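You operate a simulated robot arm through the tools that you are given. There is no shell and no other tool. Be economical: measure what you need, move in short steps, check, and stop when the job is done.

You are at the controls of a simulated robot arm. One attempt, no reset.

## Task
Load the orange-banded cups into the orange-banded tube and run one cup into the plate.
Fine: open the orange gate lever, press the one row button once, wait till the plate stands, close the gate again. Set down upright: what you pick out.

It is judged by the outcome, as a careful person would: the job done as asked, and still so three seconds after it is handed in. It fails if anything else is knocked over, pushed out of place, dropped, spilled or broken.

## Robot
A 7-joint arm with a three-finger gripper, on a carriage that runs on a rail from [127, -1233] to [-127, 1233] (x, y) and turns from -2.478 to 3.316 rad about z. Base frame: it is fixed where the carriage stands at the start and does not move with it; the origin is on the floor, on the carriage's upright axis, x ahead of it, y to its left, z up. Lengths are in mm, angles in rad, forces in N, time in s.
With the tool pointing down near the work surface it reaches from about 100 to 620 mm from the robot's upright axis, wherever it stands. Its first joint turns from -2.007 to 2.007 rad. Places, roughly: clear hood [1000, 200, 1200]. Payload 2.69 kg.
Tool frame: the origin (TCP) lies between the finger pads and is the grasp point; the fingertips stand 30 mm ahead of it; z points along the fingers, y is the line along which they close. The gripper opens to 128 mm. The gripper's body begins 117 mm behind the TCP.
Orientation is that of the tool frame in the base frame, as [roll, pitch, yaw] about the fixed x, y, z axes, in that order (R = Rz(yaw) Ry(pitch) Rx(roll)). With the fingers straight down and closing along the base's y, the tool's x points along the base's -x, its y along +y and its z along -z.

## Interface
- The arm moves only by the tool drive_tool. Its argument "targets" is a list of rows, each an object (a shift or turn left out is 0, a gripper value left out holds the last) with "offset": the shift along the base's x, y, z in mm, a list of three; "rot": the turn, a rotation vector about the base's x, y, z in rad, a list of three. In form: [{"offset": [x, y, z], "rot": [ax, ay, az]}, ...]. A call has 1 to 8 rows; each row is the pose to reach, as a shift and turn from the pose commanded when the call began. "claw" is the finger opening in mm, from 0 to 128, set as the call begins (left out, the last holds). Rows are played at 5 a second. More than 50 mm and 0.15 rad between two rows, or a gripper value outside its range, and nothing of the call is played. Where a pose cannot be reached the arm comes as near as it can. A force on the tool above 60 N (or 10 N above the force at the start of the call, whichever is more), or a blocked arm, ends the call early, and 0.2 s more pass. Each finger halts on what it meets, pressing with about 26 N; the grip force reading is that of the motor and also rises with nothing between the fingers. The clock runs only during rows and for 0.2 s after the last one: add rows that repeat a pose to give the fingers time. The reply holds the time, the measured pose of the TCP, the force on the tool along the base axes, the opening and the grip force, in the units named above and with some noise, with the torque about the TCP (base axes, N m) and any sound that the robot's microphone picked up, and new pictures: "show" is both (left out), scene, wrist or none.
- Cameras (640 x 400 px; columns grow to the right, rows downward): "scene" is now at [5.7, 183.5, 1724]; the picture's right is [0.21, -0.98, 0.00], its down [-0.84, -0.18, -0.51] and it looks along [0.50, 0.11, -0.86] (base axes); focal length 281 px, centre (320, 200). "wrist" rides on the gripper at [58, 54, -131] in the tool frame; the picture's right is [-0.68, 0.74, 0.00], its down [-0.62, -0.57, -0.55] and it looks along [-0.40, -0.37, 0.84] (tool axes); focal length 234 px, centre (320, 200). There is no depth. A picture from a camera that has moved, and an enlarged one, comes with that camera's place and axes in the base frame and with its lens.
- lift_body(by): slides the trunk up (or, below 0, down) by that many mm; the arm and the scene camera ride with it, the base frame stays. It gives what a move gives, with no picture.
- roll_base(legs): drives the robot by 1 to 6 legs, each [ahead, left, turn to the left] in mm, mm and rad, along the robot's own axes; the way and the turn of a leg run together, so that a leg with both is an arc; at most 1500 mm and 3.142 rad a leg. The arm and the cameras ride along, it lands a little off, and it stops where it bumps. It keeps to its track: a leg is cut to what the track allows. It gives what a move gives, and a new picture of the scene camera.
- aim_head(pan, tilt): turns the head with the scene camera to pan (to the left, within 2.705 rad either way) and tilt (down, from -0.506 to 1.204), counted from straight ahead of the robot. It gives what a move gives, and a new picture of the scene camera.
- inspect(camera, box): a new picture of the part [left, top, right, bottom] of that camera's present view, enlarged. It takes no simulated time.
- finish_job(): hands the job in; it is judged then, once.

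Work in short steps. Places have to be worked out from the pictures, the camera data and where the tool is seen: move nearer, look again, correct. Check each grasp and each placing, and mend what went wrong. You have 120 turns and 260 pictures in all, those below and enlarged ones among them. Open the gripper and draw the arm clear of the work before you hand the job in, unless the task says otherwise; then end with one line.

The tools are called after ">>>" as name(argument=value, ...) on one line, values as JSON. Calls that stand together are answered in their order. drive_tool: Moves the arm, as the interface text tells. Its arguments: {"type":"object","properties":{"targets":{"type":"array","items":{"type":"object","properties":{"offset":{"type":"array","items":{"type":"number"}},"rot":{"type":"array","items":{"type":"number"}}}}},"claw":{"type":"number"},"show":{"type":"string","enum":["both","scene","wrist","none"]}},"required":["targets"]} The other tools are called the same way: lift_body (by) slides the trunk up or down; roll_base (legs) drives the base; aim_head (pan, tilt) turns the head that bears the scene camera; inspect (camera, box) takes an enlarged picture of a part of a camera's view; finish_job () hands the job in.

At the start:

```text
time: 0.0
eef_pos: [474.3, 137.4, 1318.8]
ee_rot: [3.141, 0.0, 3.141]
force: [-0.4, 0.7, 0.0]
moment: [-0.01, 0.05, 0.0]
opening: 128.4
grasp_force: 0.1
trunk travel left (down, up): [-900.0, 90.0]
robot x, y, heading: [1.4, -0.4, 0.006]
head pan, tilt: [0.208, 1.031]
```

scene: 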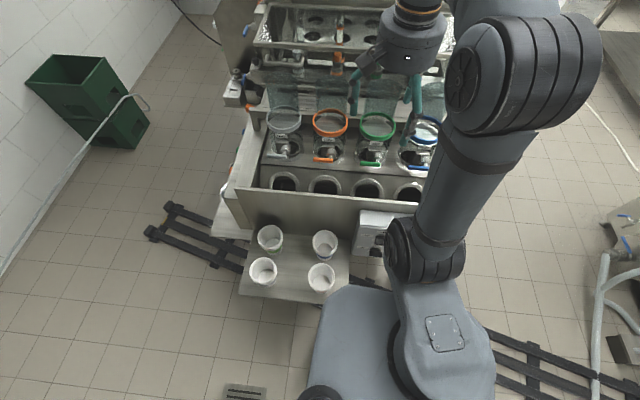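
wrist: 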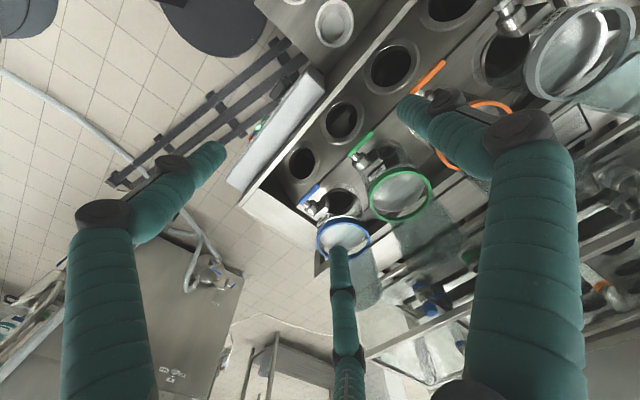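

The scene shows a filler machine with four tubes (grey, orange, green, blue) and four cups on a front shelf. I'll enlarge to find the bands on the cups and the button.

>>> inspect(camera="scene", box=[220, 200, 420, 325])

>>> inspect(camera="scene", box=[220, 0, 460, 200])

```text
3.20 times, centred on (320, 262) of scene
camera zoom: at [5.7, 183.5, 1724.0], right [0.21, -0.98, 0.0], down [-0.84, -0.18, -0.51], along [0.5, 0.11, -0.86], focal length 899 px, centre (320, 0)
```

zoom: 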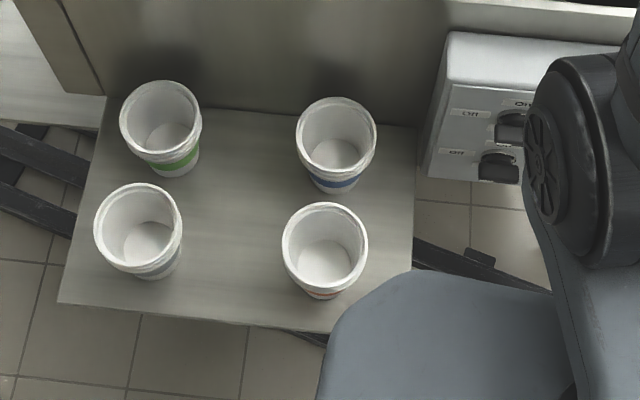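

```text
2.00 times, centred on (340, 100) of scene
camera zoom: at [5.7, 183.5, 1724.0], right [0.21, -0.98, 0.0], down [-0.84, -0.18, -0.51], along [0.5, 0.11, -0.86], focal length 562 px, centre (280, 400)
```

zoom: 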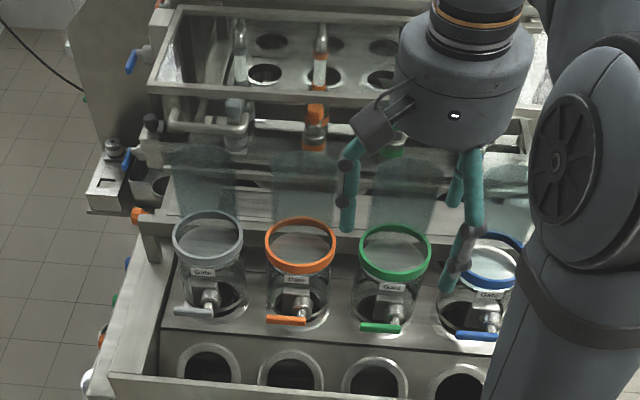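

Orange-banded cup looks like the near right one; I need to see more. I look around with the head.

>>> aim_head(pan=0.2, tilt=0.6)

>>> aim_head(pan=-0.9, tilt=0.7)

>>> aim_head(pan=1.3, tilt=0.7)

```text
time: 0.9
eef_pos: [473.7, 136.7, 1319.4]
ee_rot: [-3.141, 0.0, -3.142]
force: [-0.5, 0.2, 0.2]
moment: [-0.03, -0.02, 0.04]
opening: 128.1
grasp_force: 0.1
trunk travel left (down, up): [-900.0, 90.0]
robot x, y, heading: [2.1, 2.8, 0.002]
head pan, tilt: [0.201, 0.6]
camera scene: at [26.1, 187.2, 1758.1], right [0.2, -0.98, 0.0], down [-0.55, -0.11, -0.82], along [0.81, 0.16, -0.57], focal length 281 px, centre (320, 200)
```

scene: 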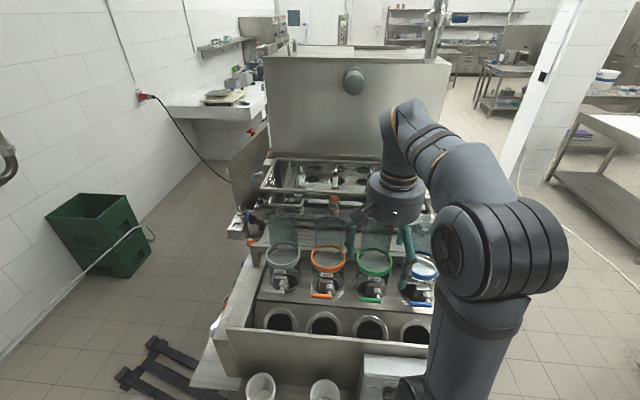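

```text
time: 2.2
eef_pos: [473.7, 137.4, 1319.4]
ee_rot: [3.141, 0.0, -3.141]
force: [-0.4, 0.8, 0.1]
moment: [-0.04, 0.01, -0.02]
opening: 128.2
grasp_force: 0.1
trunk travel left (down, up): [-900.0, 90.0]
robot x, y, heading: [0.1, -0.9, 0.005]
head pan, tilt: [-0.901, 0.7]
camera scene: at [-7.7, 103.0, 1749.6], right [-0.78, -0.62, 0.0], down [-0.4, 0.5, -0.77], along [0.48, -0.6, -0.64], focal length 281 px, centre (320, 200)
```

scene: 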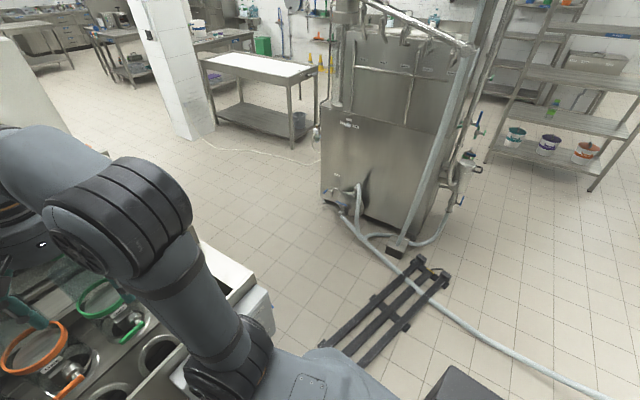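

```text
time: 4.3
eef_pos: [474.5, 138.0, 1319.1]
ee_rot: [-3.141, 0.0, 3.141]
force: [1.0, 1.2, 0.3]
moment: [-0.01, 0.03, 0.0]
opening: 128.1
grasp_force: 0.0
trunk travel left (down, up): [-900.0, 90.0]
robot x, y, heading: [-2.4, 2.7, -0.001]
head pan, tilt: [1.3, 0.7]
camera scene: at [-37.8, 251.4, 1749.6], right [0.96, -0.27, 0.0], down [-0.17, -0.62, -0.76], along [0.2, 0.74, -0.64], focal length 281 px, centre (320, 200)
```

scene: 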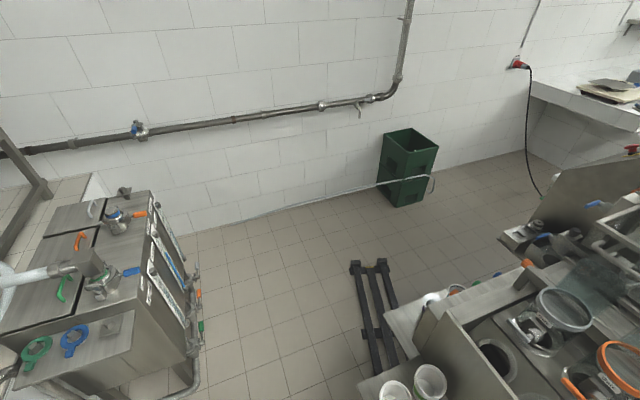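

There seems to be another ledge with cups at the machine's left side. Look there.

>>> aim_head(pan=0.7, tilt=0.95)

>>> inspect(camera="wrist", box=[220, 0, 640, 262])

```text
time: 5.3
eef_pos: [474.3, 137.4, 1319.2]
ee_rot: [-3.141, 0.0, 3.141]
force: [0.3, 0.0, -0.2]
moment: [0.01, -0.01, 0.0]
opening: 128.0
grasp_force: 0.0
trunk travel left (down, up): [-900.0, 90.0]
robot x, y, heading: [1.4, -1.4, -0.002]
head pan, tilt: [0.7, 0.949]
camera scene: at [-4.9, 216.5, 1729.8], right [0.64, -0.76, 0.0], down [-0.62, -0.52, -0.58], along [0.45, 0.38, -0.81], focal length 281 px, centre (320, 200)
```

scene: 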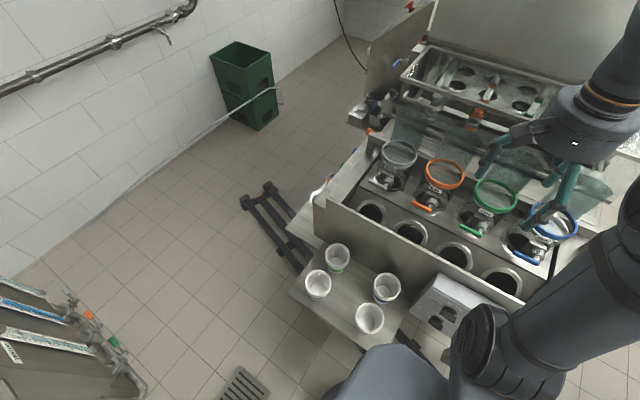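

```text
1.52 times, centred on (430, 131) of wrist
camera zoom: at [414.5, 191.5, 1450.5], right [0.68, 0.74, 0.0], down [0.62, -0.57, 0.55], along [0.4, -0.37, -0.84], focal length 357 px, centre (152, 305)
```

zoom: 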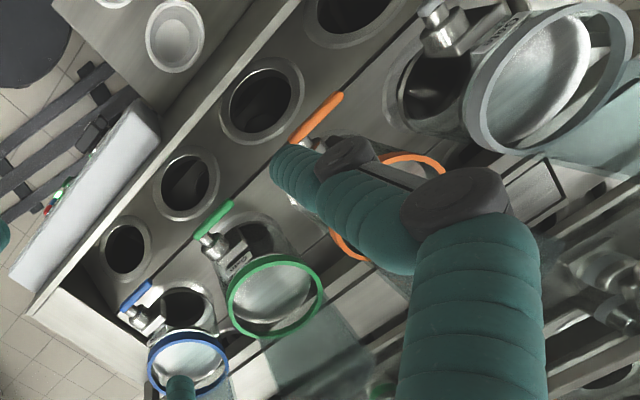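

Enlarging the left ledge and the tubes.

>>> inspect(camera="scene", box=[270, 160, 430, 260])

>>> inspect(camera="scene", box=[360, 60, 600, 210])

>>> inspect(camera="scene", box=[280, 230, 480, 355])

```text
4.00 times, centred on (350, 210) of scene
camera zoom: at [-4.9, 216.5, 1729.8], right [0.64, -0.76, 0.0], down [-0.62, -0.52, -0.58], along [0.45, 0.38, -0.81], focal length 1123 px, centre (200, 160)
```

zoom: 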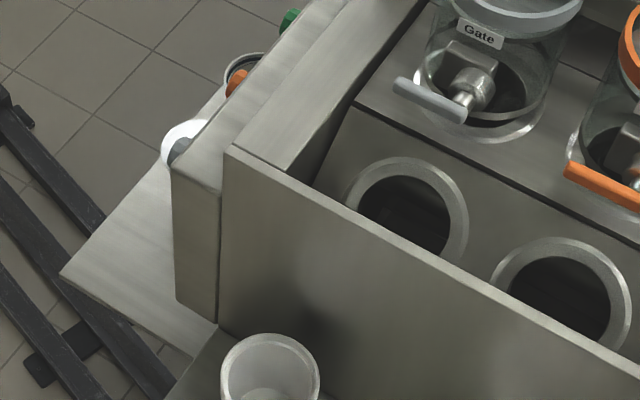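

```text
2.67 times, centred on (480, 135) of scene
camera zoom: at [-4.9, 216.5, 1729.8], right [0.64, -0.76, 0.0], down [-0.62, -0.52, -0.58], along [0.45, 0.38, -0.81], focal length 749 px, centre (-107, 373)
```

zoom: 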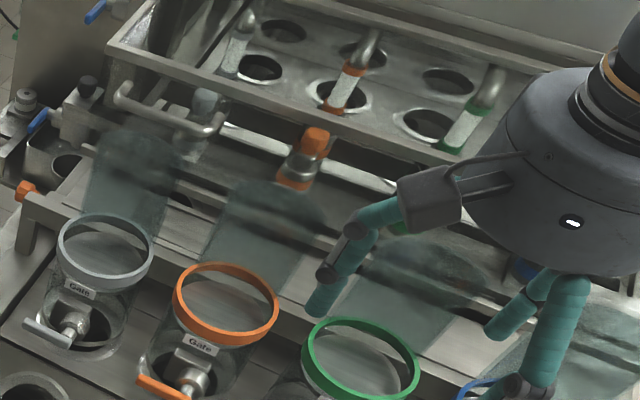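

```text
3.20 times, centred on (380, 292) of scene
camera zoom: at [-4.9, 216.5, 1729.8], right [0.64, -0.76, 0.0], down [-0.62, -0.52, -0.58], along [0.45, 0.38, -0.81], focal length 899 px, centre (128, -96)
```

zoom: 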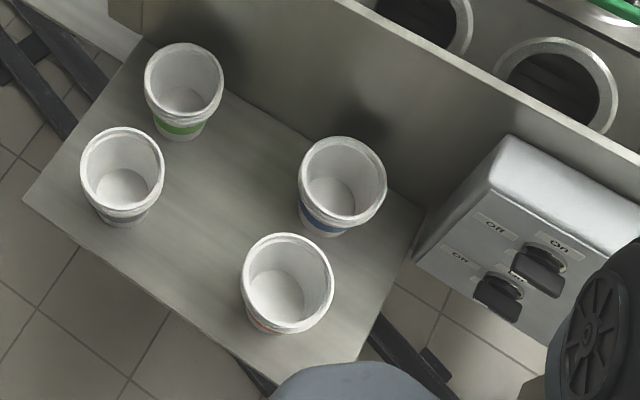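

I check clearance on the left side of the carriage before rolling.

>>> aim_head(pan=0.9, tilt=1.2)

>>> aim_head(pan=-0.5, tilt=1.2)

```text
time: 6.1
eef_pos: [473.7, 137.5, 1320.0]
ee_rot: [3.141, 0.0, 3.141]
force: [0.5, 0.3, 0.4]
moment: [-0.04, 0.04, 0.02]
opening: 127.9
grasp_force: 0.0
trunk travel left (down, up): [-900.0, 90.0]
robot x, y, heading: [3.3, -1.2, 0.003]
head pan, tilt: [0.901, 1.201]
camera scene: at [-25.7, 213.4, 1713.6], right [0.78, -0.62, 0.0], down [-0.58, -0.73, -0.36], along [0.23, 0.28, -0.93], focal length 281 px, centre (320, 200)
```

scene: 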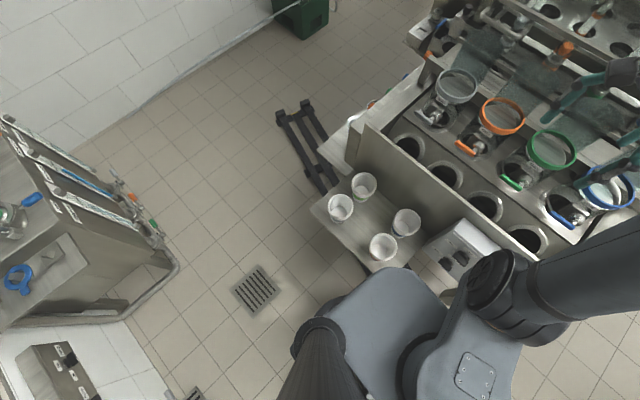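

```text
time: 7.6
eef_pos: [473.7, 137.8, 1319.2]
ee_rot: [-3.141, 0.001, -3.141]
force: [-0.6, -0.1, -0.3]
moment: [0.03, -0.01, -0.02]
opening: 127.9
grasp_force: 0.2
trunk travel left (down, up): [-900.0, 90.0]
robot x, y, heading: [2.7, -4.1, -0.004]
head pan, tilt: [-0.499, 1.201]
camera scene: at [-11.4, 142.8, 1713.6], right [-0.48, -0.88, 0.0], down [-0.82, 0.45, -0.36], along [0.32, -0.17, -0.93], focal length 281 px, centre (320, 200)
```

scene: 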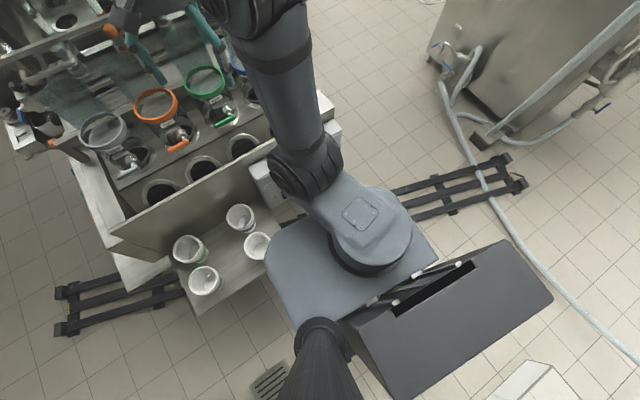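

Estimates: cup rims about z 885, shelf front edge parallel to the rail at x≈150–185, orange tube ring about (675, 298, 1070). The robot's top plate is high (~1167), so rolling left along the rail is clear; I'll roll 300 mm.

>>> roll_base(legs=[[-30, 300, 0]])

>>> aim_head(pan=0.1, tilt=0.95)

```text
time: 9.7
eef_pos: [442.8, 437.3, 1318.9]
ee_rot: [-3.141, 0.001, 3.142]
force: [-0.9, 0.0, -1.3]
moment: [-0.01, -0.02, -0.03]
opening: 128.0
grasp_force: 0.0
trunk travel left (down, up): [-900.0, 90.0]
robot x, y, heading: [-29.6, 300.2, 0.002]
head pan, tilt: [-0.499, 1.201]
camera scene: at [-42.5, 443.9, 1713.6], right [-0.48, -0.88, 0.0], down [-0.82, 0.45, -0.36], along [0.32, -0.17, -0.93], focal length 281 px, centre (320, 200)
```

scene: 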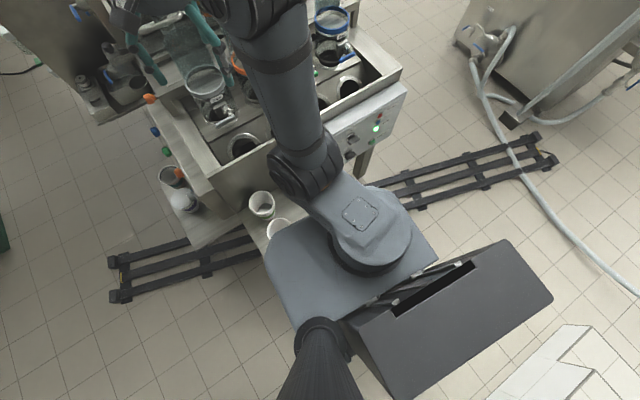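

```text
time: 10.7
eef_pos: [443.3, 438.6, 1318.6]
ee_rot: [3.141, 0.0, 3.141]
force: [-0.5, 0.2, -0.6]
moment: [0.02, -0.03, -0.01]
opening: 127.9
grasp_force: 0.1
trunk travel left (down, up): [-900.0, 90.0]
robot x, y, heading: [-31.5, 301.0, -0.0]
head pan, tilt: [0.099, 0.949]
camera scene: at [-19.3, 477.7, 1729.8], right [0.1, -1.0, 0.0], down [-0.81, -0.08, -0.58], along [0.58, 0.06, -0.81], focal length 281 px, centre (320, 200)
```

scene: 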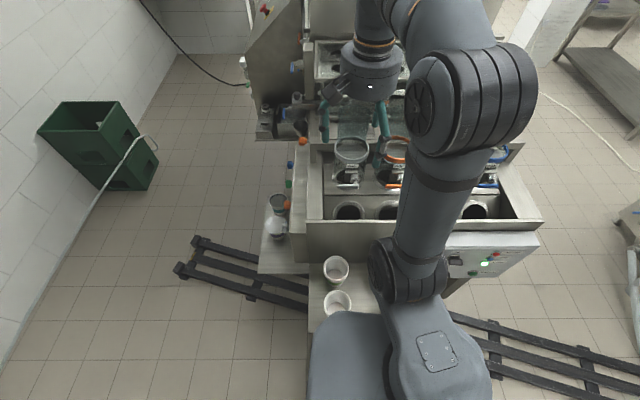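

Now I see more cups on a left ledge, coloured knobs on the left side, and a button box at right front. Enlarge these.

>>> inspect(camera="scene", box=[240, 130, 340, 255])

>>> inspect(camera="scene", box=[430, 210, 550, 285])

>>> inspect(camera="wrist", box=[0, 0, 640, 400])

```text
3.20 times, centred on (290, 192) of scene
camera zoom: at [-19.3, 477.7, 1729.8], right [0.1, -1.0, 0.0], down [-0.81, -0.08, -0.58], along [0.58, 0.06, -0.81], focal length 899 px, centre (416, 224)
```

zoom: 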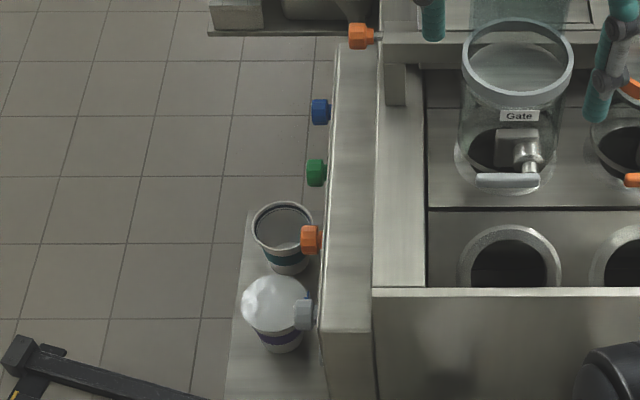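

```text
5.33 times, centred on (490, 248) of scene
camera zoom: at [-19.3, 477.7, 1729.8], right [0.1, -1.0, 0.0], down [-0.81, -0.08, -0.58], along [0.58, 0.06, -0.81], focal length 1498 px, centre (-587, -53)
```

zoom: 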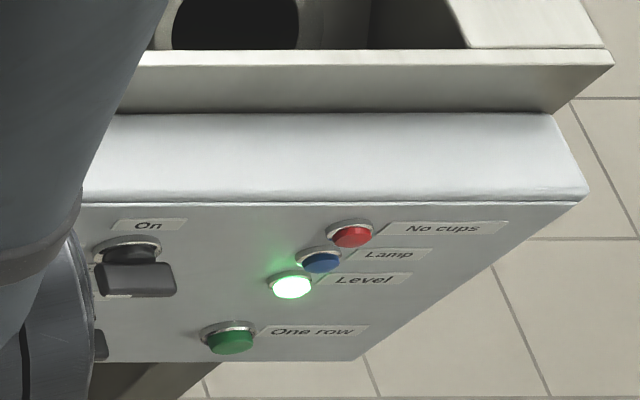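

```text
1.00 times, centred on (320, 200) of wrist (not enlarged: the box is as wide or as high as the picture)
camera zoom: at [383.5, 492.4, 1450.5], right [0.68, 0.74, 0.0], down [0.62, -0.57, 0.55], along [0.4, -0.37, -0.84], focal length 234 px, centre (320, 200)
```

zoom: 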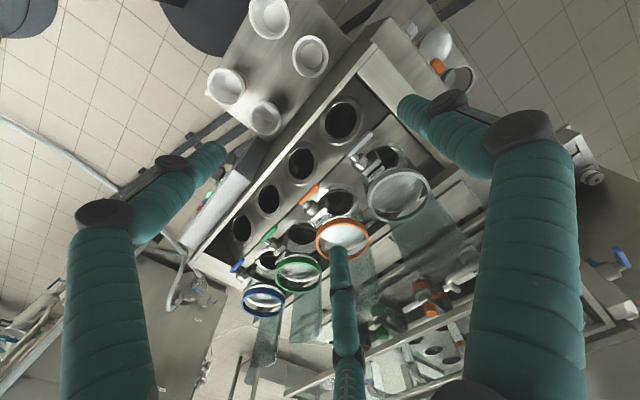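

The "One row" button is a green button at the bottom of the right front box. Now closer on tubes and cups through the wrist camera.

>>> inspect(camera="wrist", box=[220, 150, 460, 300])

>>> inspect(camera="wrist", box=[190, 0, 350, 140])

```text
2.67 times, centred on (340, 225) of wrist
camera zoom: at [383.5, 492.4, 1450.5], right [0.68, 0.74, 0.0], down [0.62, -0.57, 0.55], along [0.4, -0.37, -0.84], focal length 624 px, centre (267, 133)
```

zoom: 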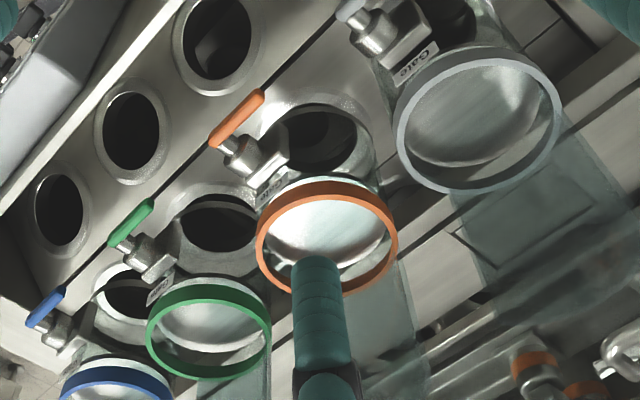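

```text
2.86 times, centred on (270, 70) of wrist
camera zoom: at [383.5, 492.4, 1450.5], right [0.68, 0.74, 0.0], down [0.62, -0.57, 0.55], along [0.4, -0.37, -0.84], focal length 669 px, centre (463, 571)
```

zoom: 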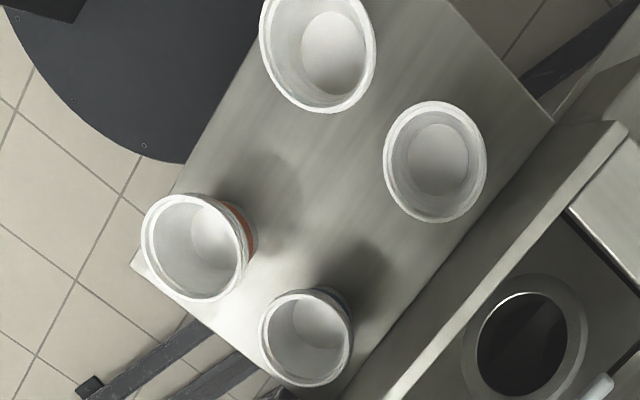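

I'll retract the arm over the cup shelf's left side and tilt the wrist camera to view the cups from the side.

>>> drive_tool(targets=[{"offset": [-45, 0, 0]}, {"offset": [-90, 5, 0]}, {"offset": [-135, 10, 0]}, {"offset": [-180, 12, -10]}, {"offset": [-220, 12, -30], "rot": [-0.1, 0, 0]}, {"offset": [-250, 12, -60], "rot": [-0.2, 0, 0]}, {"offset": [-250, 12, -105], "rot": [-0.3, 0, 0]}, {"offset": [-250, 12, -150], "rot": [-0.4, 0, 0]}], show="both")

```text
time: 12.4
eef_pos: [192.1, 451.0, 1168.5]
ee_rot: [-2.739, 0.001, 3.141]
force: [0.8, 0.3, -0.1]
moment: [-0.13, 0.05, 0.07]
opening: 128.6
grasp_force: 0.1
trunk travel left (down, up): [-900.0, 90.0]
robot x, y, heading: [-30.2, 302.8, 0.0]
head pan, tilt: [0.099, 0.949]
camera scene: at [-18.9, 480.6, 1729.5], right [0.1, -0.99, 0.0], down [-0.81, -0.08, -0.58], along [0.58, 0.06, -0.81], focal length 281 px, centre (320, 200)
camera wrist: at [134.1, 551.7, 1267.4], right [0.68, 0.68, -0.29], down [0.62, -0.31, 0.73], along [0.4, -0.67, -0.62], focal length 234 px, centre (320, 200)
```

scene: 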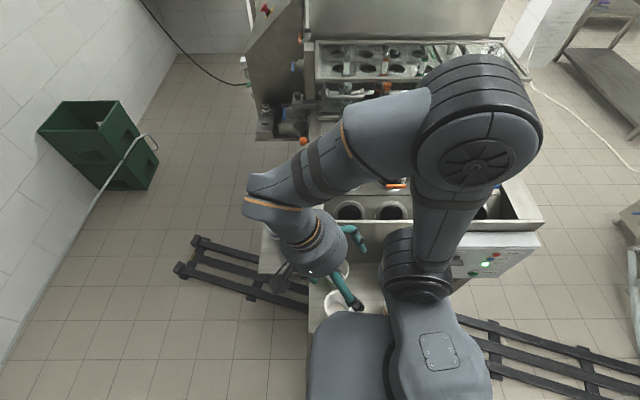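
wrist: 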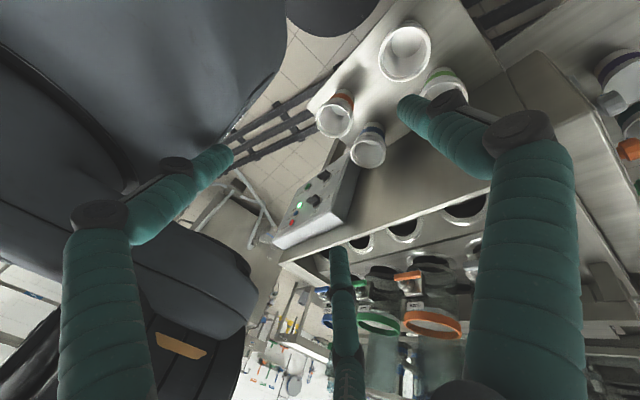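

Enlarge the cups, tubes and button box in this view.

>>> inspect(camera="wrist", box=[300, 20, 480, 180])

>>> inspect(camera="wrist", box=[310, 230, 490, 360])

```text
2.50 times, centred on (390, 100) of wrist
camera zoom: at [134.1, 551.7, 1267.4], right [0.68, 0.68, -0.29], down [0.62, -0.31, 0.73], along [0.4, -0.67, -0.62], focal length 585 px, centre (145, 450)
```

zoom: 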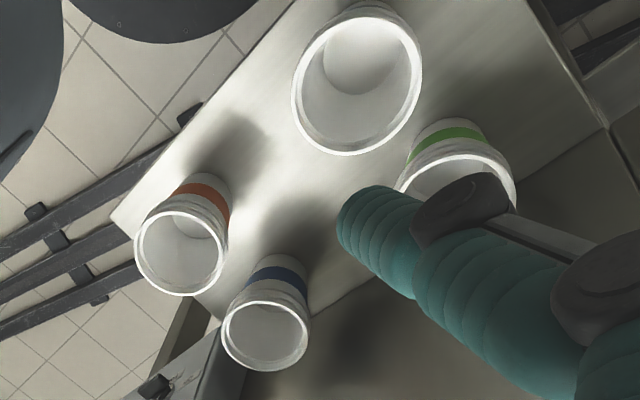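

```text
3.08 times, centred on (400, 295) of wrist
camera zoom: at [134.1, 551.7, 1267.4], right [0.68, 0.68, -0.29], down [0.62, -0.31, 0.73], along [0.4, -0.67, -0.62], focal length 720 px, centre (74, -92)
```

zoom: 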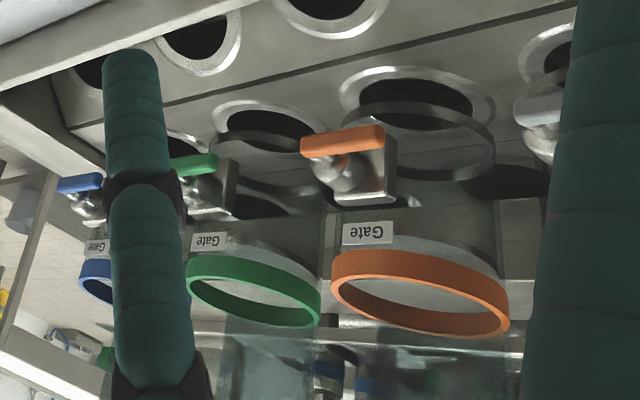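

Each looks like a nested stack. I move in closer and more sideways.

>>> drive_tool(targets=[{"offset": [0, 20, -40], "rot": [-0.1, 0, 0]}, {"offset": [0, 40, -80], "rot": [-0.2, 0, 0]}, {"offset": [0, 50, -120], "rot": [-0.3, 0, 0]}], show="wrist")

>>> inspect(camera="wrist", box=[300, 0, 480, 160])

```text
time: 13.0
eef_pos: [200.2, 479.0, 1109.7]
ee_rot: [-2.578, 0.0, -3.122]
force: [10.9, 8.1, 4.6]
moment: [-0.49, 1.07, -0.46]
opening: 126.5
grasp_force: 0.1
trunk travel left (down, up): [-900.0, 90.0]
robot x, y, heading: [-28.3, 299.7, -0.003]
head pan, tilt: [0.099, 0.949]
stopped in row 2: the force on the tool passed its limit at 100 N (the readings are from after the stop); the commanded pose is now the measured one
camera wrist: at [138.1, 593.4, 1191.1], right [0.66, 0.64, -0.39], down [0.62, -0.17, 0.77], along [0.42, -0.75, -0.51], focal length 234 px, centre (320, 200)
```

wrist: 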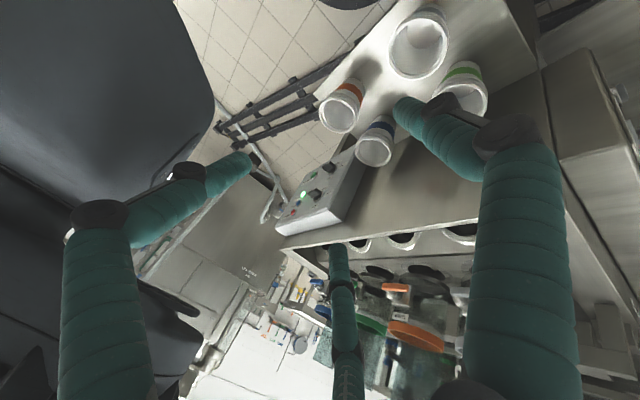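

```text
2.50 times, centred on (390, 80) of wrist
camera zoom: at [138.1, 593.4, 1191.1], right [0.66, 0.64, -0.39], down [0.62, -0.17, 0.77], along [0.42, -0.75, -0.51], focal length 585 px, centre (145, 500)
```

zoom: 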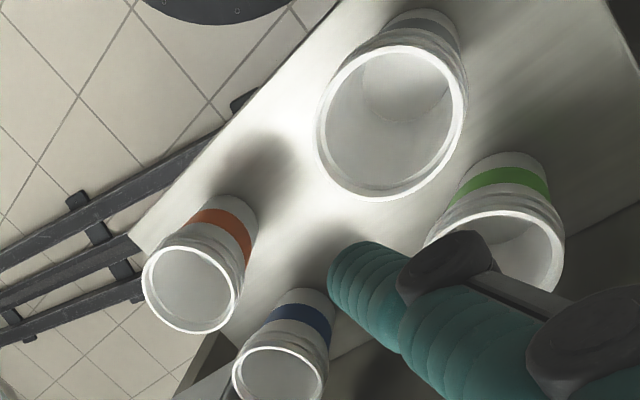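

The gripper touched something, likely the robot's own top plate. I back off the way I came.

>>> drive_tool(targets=[{"offset": [10, -15, 20], "rot": [0.05, 0, 0]}, {"offset": [30, -28, 60], "rot": [0.16, 0, -0.02]}], show="scene")

>>> inspect(camera="scene", box=[230, 160, 430, 320])

```text
time: 13.6
eef_pos: [228.5, 444.3, 1167.6]
ee_rot: [-2.74, -0.001, -3.141]
force: [0.5, -1.5, 0.1]
moment: [0.13, -0.03, -0.01]
opening: 127.8
grasp_force: 0.1
trunk travel left (down, up): [-900.0, 90.0]
robot x, y, heading: [-27.6, 300.0, 0.006]
head pan, tilt: [0.099, 0.949]
camera scene: at [-19.3, 471.5, 1730.4], right [0.1, -1.0, 0.0], down [-0.81, -0.08, -0.58], along [0.58, 0.06, -0.81], focal length 281 px, centre (320, 200)
```

scene: 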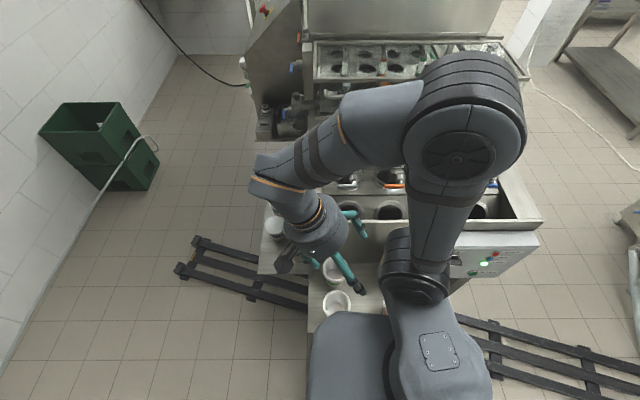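

```text
2.50 times, centred on (330, 240) of scene
camera zoom: at [-19.3, 471.5, 1730.4], right [0.1, -1.0, 0.0], down [-0.81, -0.08, -0.58], along [0.58, 0.06, -0.81], focal length 702 px, centre (295, 100)
```

zoom: 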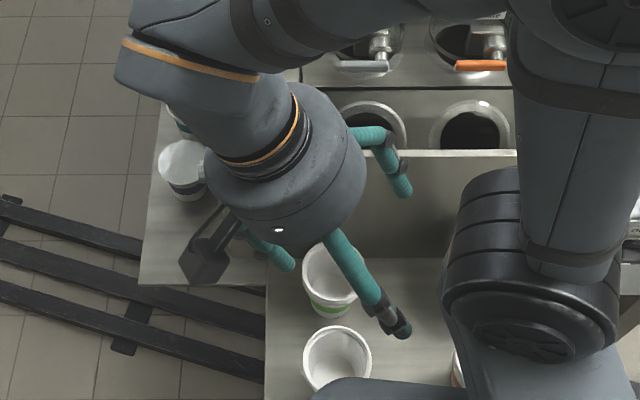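

The wrist view suggests three teal fingers rather than two. I test by closing the gripper partly in free air.

>>> drive_tool(targets=[{"offset": [0, 0, 30]}, {"offset": [0, 0, 30]}, {"offset": [0, 0, 30]}, {"offset": [0, 0, 30]}, {"offset": [0, 0, 30]}], claw=60, show="both")

```text
time: 14.8
eef_pos: [228.0, 448.1, 1198.2]
ee_rot: [-2.737, 0.002, 3.141]
force: [-0.2, 0.5, 0.2]
moment: [-0.03, -0.05, 0.02]
opening: 59.9
grasp_force: 0.1
trunk travel left (down, up): [-900.0, 90.0]
robot x, y, heading: [-28.7, 301.8, 0.002]
head pan, tilt: [0.099, 0.949]
camera scene: at [-19.2, 478.2, 1729.8], right [0.1, -0.99, 0.0], down [-0.81, -0.08, -0.58], along [0.58, 0.06, -0.81], focal length 281 px, centre (320, 200)
camera wrist: at [168.3, 549.8, 1296.8], right [0.68, 0.68, -0.29], down [0.61, -0.3, 0.73], along [0.4, -0.67, -0.62], focal length 234 px, centre (320, 200)
```

scene: 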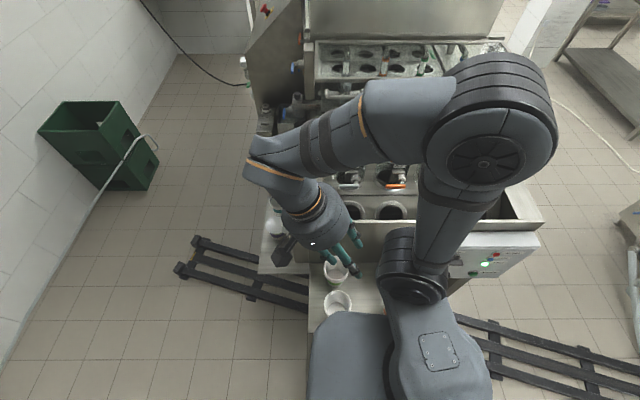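
wrist: 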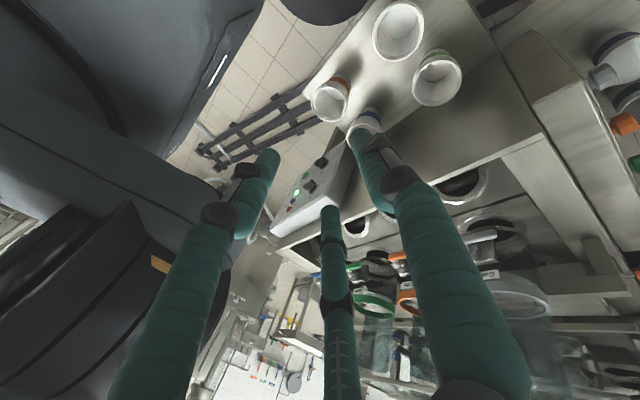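

It's a three-jaw concentric gripper – good for centring on cups. Triangulating from longer baselines: orange stack rim ≈ (269, 234, 709), orange tube ring ≈ (666, 296, 1079). I straighten the tool, raise, and test reach toward the tube from here.

>>> drive_tool(targets=[{"offset": [10, -10, 40], "rot": [0.1, 0, 0]}, {"offset": [20, -20, 80], "rot": [0.2, 0, 0]}, {"offset": [40, -30, 110], "rot": [0.3, 0, 0]}, {"offset": [80, -45, 120], "rot": [0.4, 0, 0]}, {"offset": [125, -60, 120], "rot": [0.4, 0, 0]}, {"offset": [170, -80, 120], "rot": [0.4, 0, 0]}, {"offset": [215, -100, 120], "rot": [0.4, 0, 0]}, {"offset": [260, -120, 120], "rot": [0.4, 0, 0]}], show="none")

>>> drive_tool(targets=[{"offset": [45, -15, 0]}, {"offset": [90, -30, 0]}, {"offset": [135, -32, 0]}, {"offset": [178, -32, 0]}], show="both")

```text
time: 16.6
eef_pos: [488.7, 327.8, 1316.3]
ee_rot: [-3.136, -0.001, 3.14]
force: [2.0, -0.7, -0.3]
moment: [0.01, 0.1, -0.01]
opening: 60.0
grasp_force: 0.0
trunk travel left (down, up): [-900.0, 90.0]
robot x, y, heading: [-30.5, 299.5, -0.002]
head pan, tilt: [0.099, 0.949]
```

```text
time: 17.6
eef_pos: [604.3, 292.5, 1317.8]
ee_rot: [-3.136, 0.003, 3.139]
force: [-0.9, -1.3, 0.9]
moment: [0.07, -0.06, -0.02]
opening: 59.9
grasp_force: 0.0
out of reach, approached as far as the arm can: row 3, 4
trunk travel left (down, up): [-900.0, 90.0]
robot x, y, heading: [-31.3, 302.6, 0.003]
head pan, tilt: [0.099, 0.949]
camera scene: at [-22.1, 476.2, 1730.0], right [0.1, -0.99, 0.0], down [-0.81, -0.08, -0.58], along [0.58, 0.06, -0.81], focal length 281 px, centre (320, 200)
camera wrist: at [545.7, 347.2, 1448.4], right [0.68, 0.73, 0.0], down [0.61, -0.56, 0.55], along [0.41, -0.38, -0.83], focal length 234 px, centre (320, 200)
```

scene: 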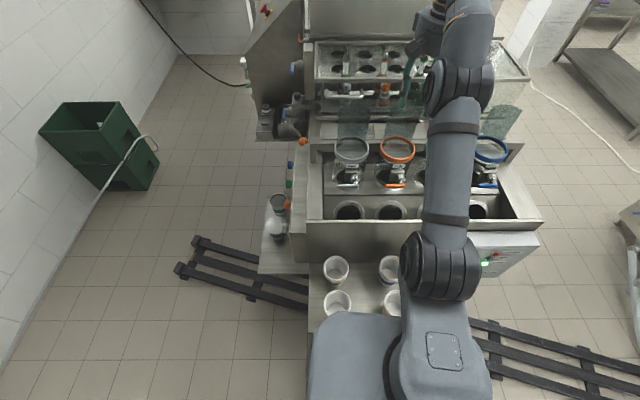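
wrist: 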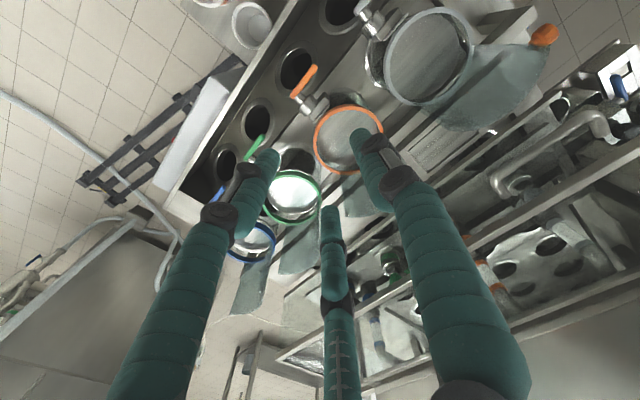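

Reach ended at 635 mm; the tube needs ~697. The wrist is above shoulder height, so lifting the trunk by 90 and lowering the tool relative to it should gain reach; test it.

>>> lift_body(by=90)

>>> drive_tool(targets=[{"offset": [0, 0, -45]}, {"offset": [0, 0, -90]}, {"offset": [20, 0, -130]}, {"offset": [40, 0, -170]}, {"offset": [64, 0, -200]}], show="both")

```text
time: 18.9
eef_pos: [608.3, 295.4, 1406.3]
ee_rot: [-3.136, 0.001, 3.14]
force: [-0.3, 0.2, 0.3]
moment: [0.01, 0.0, 0.03]
opening: 60.1
grasp_force: 0.0
trunk travel left (down, up): [-990.0, 0.0]
robot x, y, heading: [-30.8, 301.7, -0.0]
head pan, tilt: [0.099, 0.949]
```

```text
time: 20.1
eef_pos: [672.0, 294.1, 1207.2]
ee_rot: [-3.137, 0.0, 3.14]
force: [-0.2, -0.6, -0.4]
moment: [0.0, 0.04, 0.01]
opening: 60.1
grasp_force: 0.0
trunk travel left (down, up): [-990.0, 0.0]
robot x, y, heading: [-28.3, 305.1, 0.0]
head pan, tilt: [0.099, 0.949]
camera scene: at [-16.7, 477.9, 1819.8], right [0.1, -0.99, 0.0], down [-0.81, -0.08, -0.58], along [0.58, 0.06, -0.81], focal length 281 px, centre (320, 200)
camera wrist: at [614.1, 349.0, 1337.8], right [0.68, 0.74, 0.0], down [0.61, -0.56, 0.55], along [0.4, -0.38, -0.83], focal length 234 px, centre (320, 200)
```

scene: 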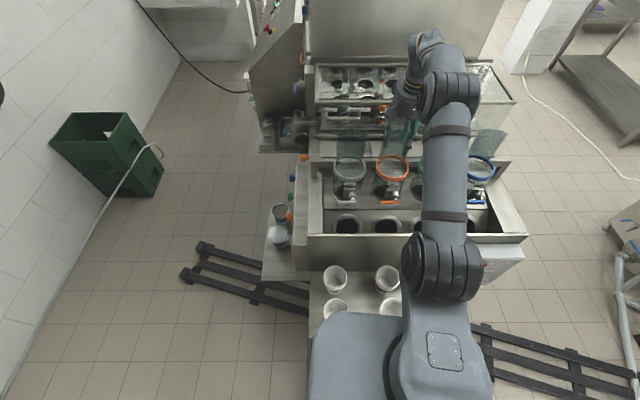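
wrist: 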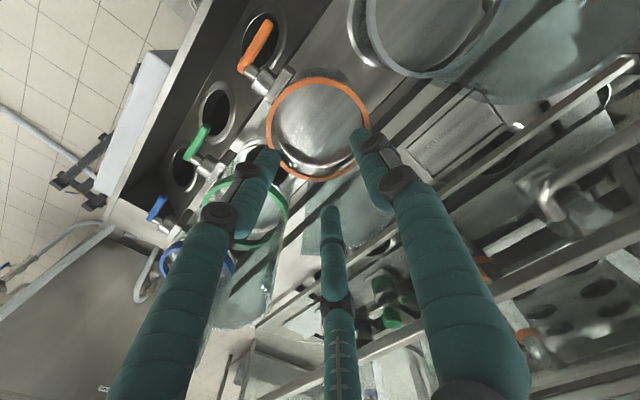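

Reach works: the tool is over the orange ring at (672, 294). Zooming to check inside the tube and lever.

>>> inspect(camera="wrist", box=[210, 0, 410, 200])

>>> inspect(camera="scene", box=[310, 140, 430, 240])

```text
2.00 times, centred on (310, 100) of wrist
camera zoom: at [614.1, 349.0, 1337.8], right [0.68, 0.74, 0.0], down [0.61, -0.56, 0.55], along [0.4, -0.38, -0.83], focal length 468 px, centre (340, 400)
```

zoom: 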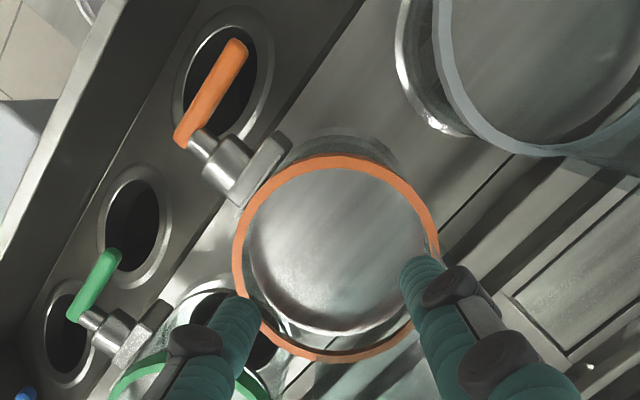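

```text
4.00 times, centred on (370, 190) of scene
camera zoom: at [-16.7, 477.9, 1819.8], right [0.1, -0.99, 0.0], down [-0.81, -0.08, -0.58], along [0.58, 0.06, -0.81], focal length 1123 px, centre (120, 240)
```

zoom: 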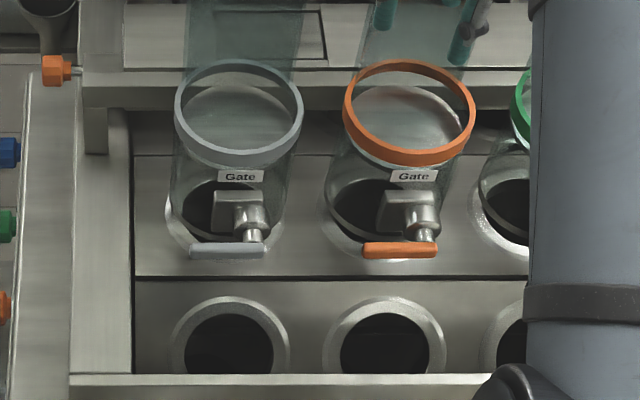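

There seems to be a disc just inside the ring; I shift back-left and lower for a more oblique view to judge its depth and how the lever is built.

>>> drive_tool(targets=[{"offset": [-40, 40, -20]}, {"offset": [-80, 80, -50]}, {"offset": [-110, 110, -80]}], show="none")

>>> inspect(camera="wrist", box=[220, 60, 480, 260])

```text
refused: row 1 steps farther than a row can; nothing moved
```

```text
2.00 times, centred on (350, 160) of wrist
camera zoom: at [614.1, 349.0, 1337.8], right [0.68, 0.74, 0.0], down [0.61, -0.56, 0.55], along [0.4, -0.38, -0.83], focal length 468 px, centre (260, 280)
```

zoom: 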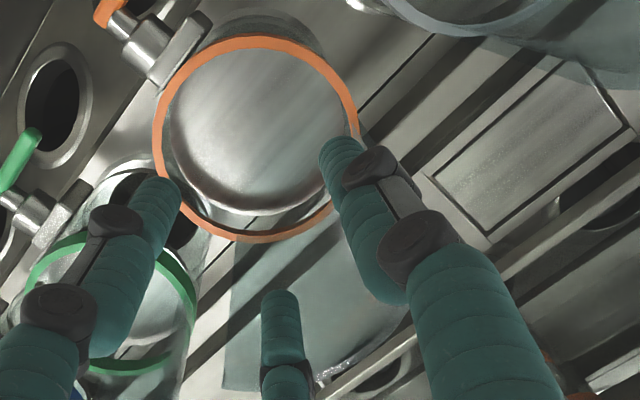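

>>> drive_tool(targets=[{"offset": [-30, 30, -10]}, {"offset": [-60, 60, -20]}, {"offset": [-90, 90, -40]}, {"offset": [-110, 110, -70]}, {"offset": [-110, 110, -90]}], show="none")

>>> inspect(camera="wrist", box=[200, 60, 460, 260])

```text
time: 21.3
eef_pos: [560.1, 403.7, 1117.5]
ee_rot: [-3.138, -0.001, 3.139]
force: [0.2, 0.2, -0.2]
moment: [0.01, 0.02, 0.02]
opening: 59.8
grasp_force: 0.1
trunk travel left (down, up): [-990.0, 0.0]
robot x, y, heading: [-35.1, 300.1, 0.003]
head pan, tilt: [0.099, 0.949]
```

```text
2.00 times, centred on (330, 160) of wrist
camera zoom: at [501.3, 458.6, 1248.4], right [0.68, 0.73, 0.0], down [0.61, -0.56, 0.55], along [0.4, -0.38, -0.83], focal length 468 px, centre (300, 280)
```

zoom: 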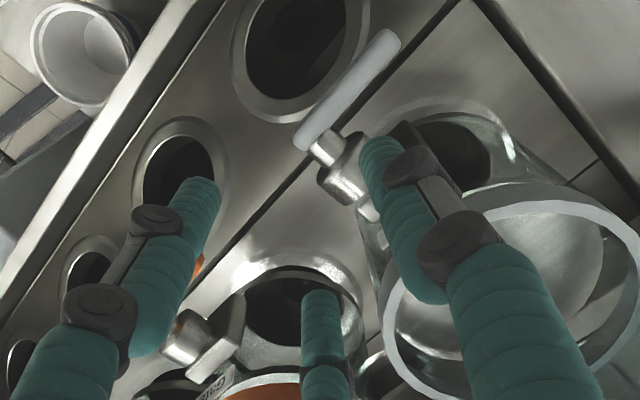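

Too low and obscured; I raise and shift so the orange ring shows between the opened fingers.

>>> drive_tool(targets=[{"offset": [0, 0, 45]}, {"offset": [0, 0, 90]}, {"offset": [15, -20, 125]}, {"offset": [30, -44, 142]}, {"offset": [30, -44, 142]}], claw=128, show="none")

>>> inspect(camera="wrist", box=[240, 110, 400, 230])

```text
time: 22.5
eef_pos: [589.9, 362.6, 1260.7]
ee_rot: [-3.137, 0.002, -3.14]
force: [0.6, 0.1, 0.2]
moment: [-0.02, 0.0, -0.04]
opening: 128.2
grasp_force: 0.1
trunk travel left (down, up): [-990.0, 0.0]
robot x, y, heading: [-30.8, 301.7, 0.002]
head pan, tilt: [0.099, 0.949]
```

```text
3.33 times, centred on (320, 170) of wrist
camera zoom: at [531.3, 417.1, 1391.5], right [0.68, 0.74, 0.0], down [0.61, -0.56, 0.55], along [0.41, -0.38, -0.83], focal length 781 px, centre (320, 300)
```

zoom: 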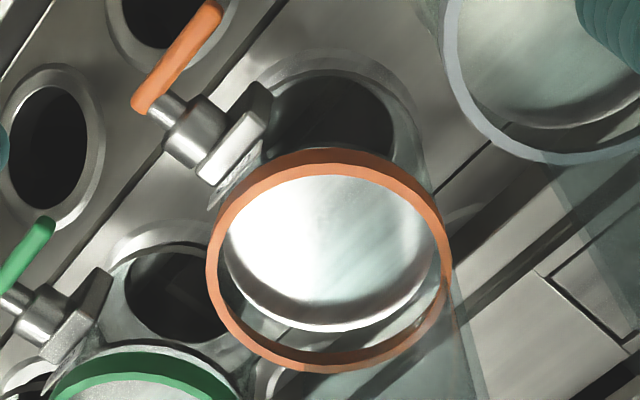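

The gate disc sits ~25 mm below the ring top: a stack will stand on it. Now back over the orange stack at about (269, 234), staying high.

>>> drive_tool(targets=[{"offset": [-40, -16, 0]}, {"offset": [-80, -32, 0]}, {"offset": [-120, -48, 0]}, {"offset": [-160, -64, 0]}, {"offset": [-200, -80, 0]}, {"offset": [-240, -96, 0]}, {"offset": [-280, -112, 0]}, {"offset": [-321, -128, 0]}], show="none")

>>> drive_tool(targets=[{"offset": [0, 0, -45]}, {"offset": [0, 0, -90]}, {"offset": [0, 0, -135]}, {"offset": [0, 0, -180]}, {"offset": [0, 0, -220]}], show="both")

```text
time: 24.3
eef_pos: [269.8, 218.2, 1259.2]
ee_rot: [3.14, 0.004, 3.084]
force: [-4.6, 8.2, 0.1]
moment: [-1.1, -0.5, 0.2]
opening: 128.0
grasp_force: 0.0
out of reach, approached as far as the arm can: row 7
trunk travel left (down, up): [-990.0, 0.0]
robot x, y, heading: [-32.9, 302.6, 0.001]
head pan, tilt: [0.099, 0.949]
```

```text
time: 25.5
eef_pos: [271.4, 236.9, 1036.9]
ee_rot: [-3.137, 0.001, 3.141]
force: [0.6, -0.4, 0.6]
moment: [-0.04, -0.02, 0.02]
opening: 127.9
grasp_force: 0.1
trunk travel left (down, up): [-990.0, 0.0]
robot x, y, heading: [-28.5, 301.3, -0.003]
head pan, tilt: [0.099, 0.949]
camera scene: at [-21.2, 478.9, 1819.8], right [0.1, -0.99, 0.0], down [-0.81, -0.08, -0.58], along [0.58, 0.06, -0.81], focal length 281 px, centre (320, 200)
camera wrist: at [212.1, 291.1, 1167.8], right [0.68, 0.74, 0.0], down [0.61, -0.56, 0.55], along [0.41, -0.38, -0.83], focal length 234 px, centre (320, 200)
```

scene: 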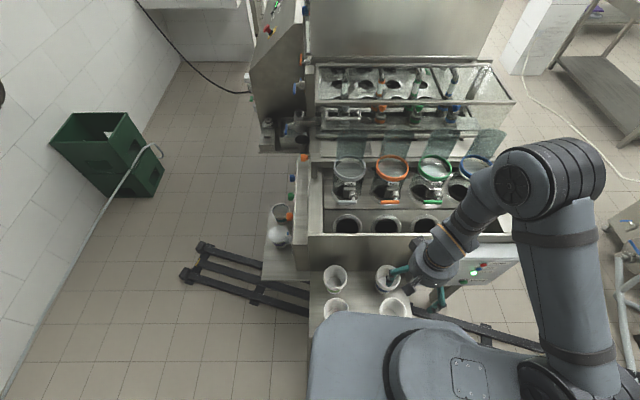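
wrist: 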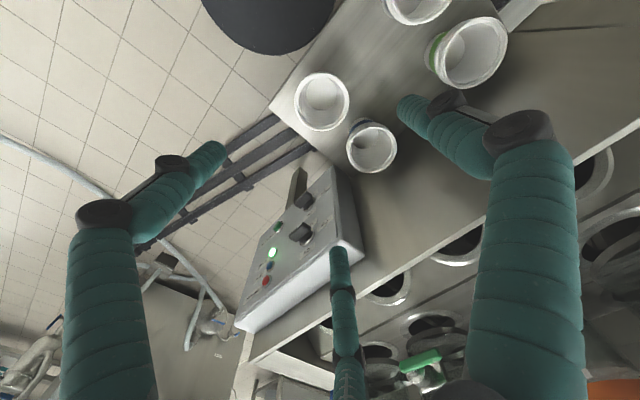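

The stack is right under the tool; rim z ≈ 745, diameter ≈ 93. Descend to ~860 and look again.

>>> drive_tool(targets=[{"offset": [0, 0, -45]}, {"offset": [0, 0, -90]}, {"offset": [0, 0, -135]}, {"offset": [0, 0, -175]}], show="none")

>>> inspect(camera="wrist", box=[200, 40, 440, 200])

>>> inspect(camera="scene", box=[320, 210, 560, 360])

```text
time: 26.5
eef_pos: [277.9, 246.2, 864.9]
ee_rot: [-3.102, 0.0, 2.957]
force: [0.6, 1.5, -0.6]
moment: [-0.09, 0.14, -0.03]
opening: 128.3
grasp_force: 0.1
out of reach, approached as far as the arm can: row 3
trunk travel left (down, up): [-990.0, 0.0]
robot x, y, heading: [-29.5, 303.0, -0.004]
head pan, tilt: [0.099, 0.949]
```

```text
2.50 times, centred on (320, 120) of wrist
camera zoom: at [229.9, 315.0, 993.4], right [0.8, 0.6, -0.03], down [0.51, -0.65, 0.57], along [0.32, -0.47, -0.82], focal length 585 px, centre (320, 400)
```

zoom: 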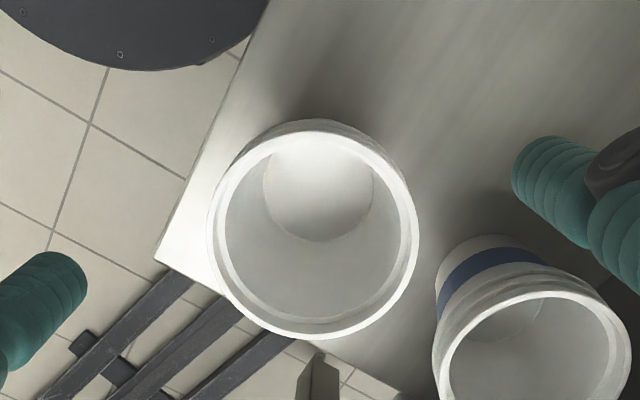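

```text
2.67 times, centred on (440, 285) of scene
camera zoom: at [-16.4, 478.4, 1819.3], right [0.1, -0.99, 0.0], down [-0.81, -0.08, -0.58], along [0.58, 0.06, -0.81], focal length 749 px, centre (0, -27)
```

zoom: 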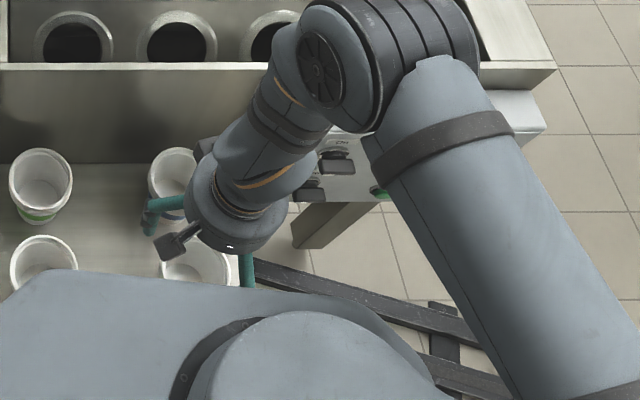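

The arm is awkwardly folded this close in. I go back up and roll right so the stack lies ~400 mm from the axis, to the left-front.

>>> drive_tool(targets=[{"offset": [-2, -3, 45], "rot": [0, 0, 0.06]}, {"offset": [-4, -6, 90], "rot": [0, 0, 0.12]}, {"offset": [-6, -8, 135], "rot": [-0.035, 0, 0.18]}, {"offset": [-6, -8, 185], "rot": [-0.035, 0, 0.18]}, {"offset": [-6, -8, 235], "rot": [-0.035, 0, 0.18]}], show="none")

>>> roll_base(legs=[[38, -380, 0]])

```text
time: 27.7
eef_pos: [268.7, 220.5, 1082.3]
ee_rot: [-3.09, 0.008, -2.964]
force: [-0.7, 0.3, 0.3]
moment: [0.02, -0.05, -0.02]
opening: 128.1
grasp_force: 0.0
out of reach, approached as far as the arm can: row 1, 5
trunk travel left (down, up): [-990.0, 0.0]
robot x, y, heading: [-30.1, 302.2, 0.004]
head pan, tilt: [0.099, 0.949]
```

```text
time: 30.1
eef_pos: [309.8, -154.7, 1081.8]
ee_rot: [-3.09, 0.007, -2.957]
force: [0.6, 0.3, -0.6]
moment: [0.01, -0.01, -0.01]
opening: 128.2
grasp_force: 0.1
trunk travel left (down, up): [-990.0, 0.0]
robot x, y, heading: [11.3, -78.0, 0.01]
head pan, tilt: [0.099, 0.949]
camera scene: at [18.7, 99.4, 1819.8], right [0.11, -0.99, 0.0], down [-0.81, -0.09, -0.58], along [0.58, 0.06, -0.81], focal length 281 px, centre (320, 200)
```

scene: 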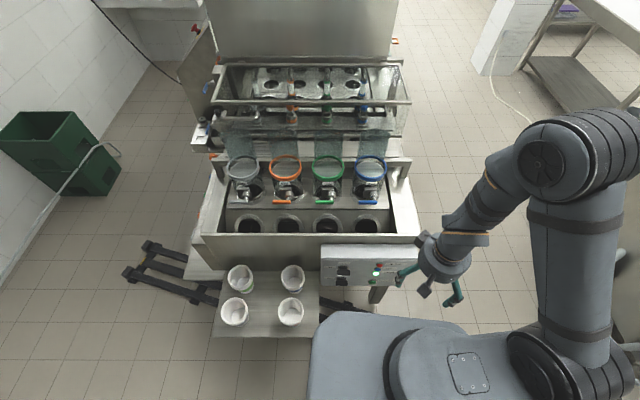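

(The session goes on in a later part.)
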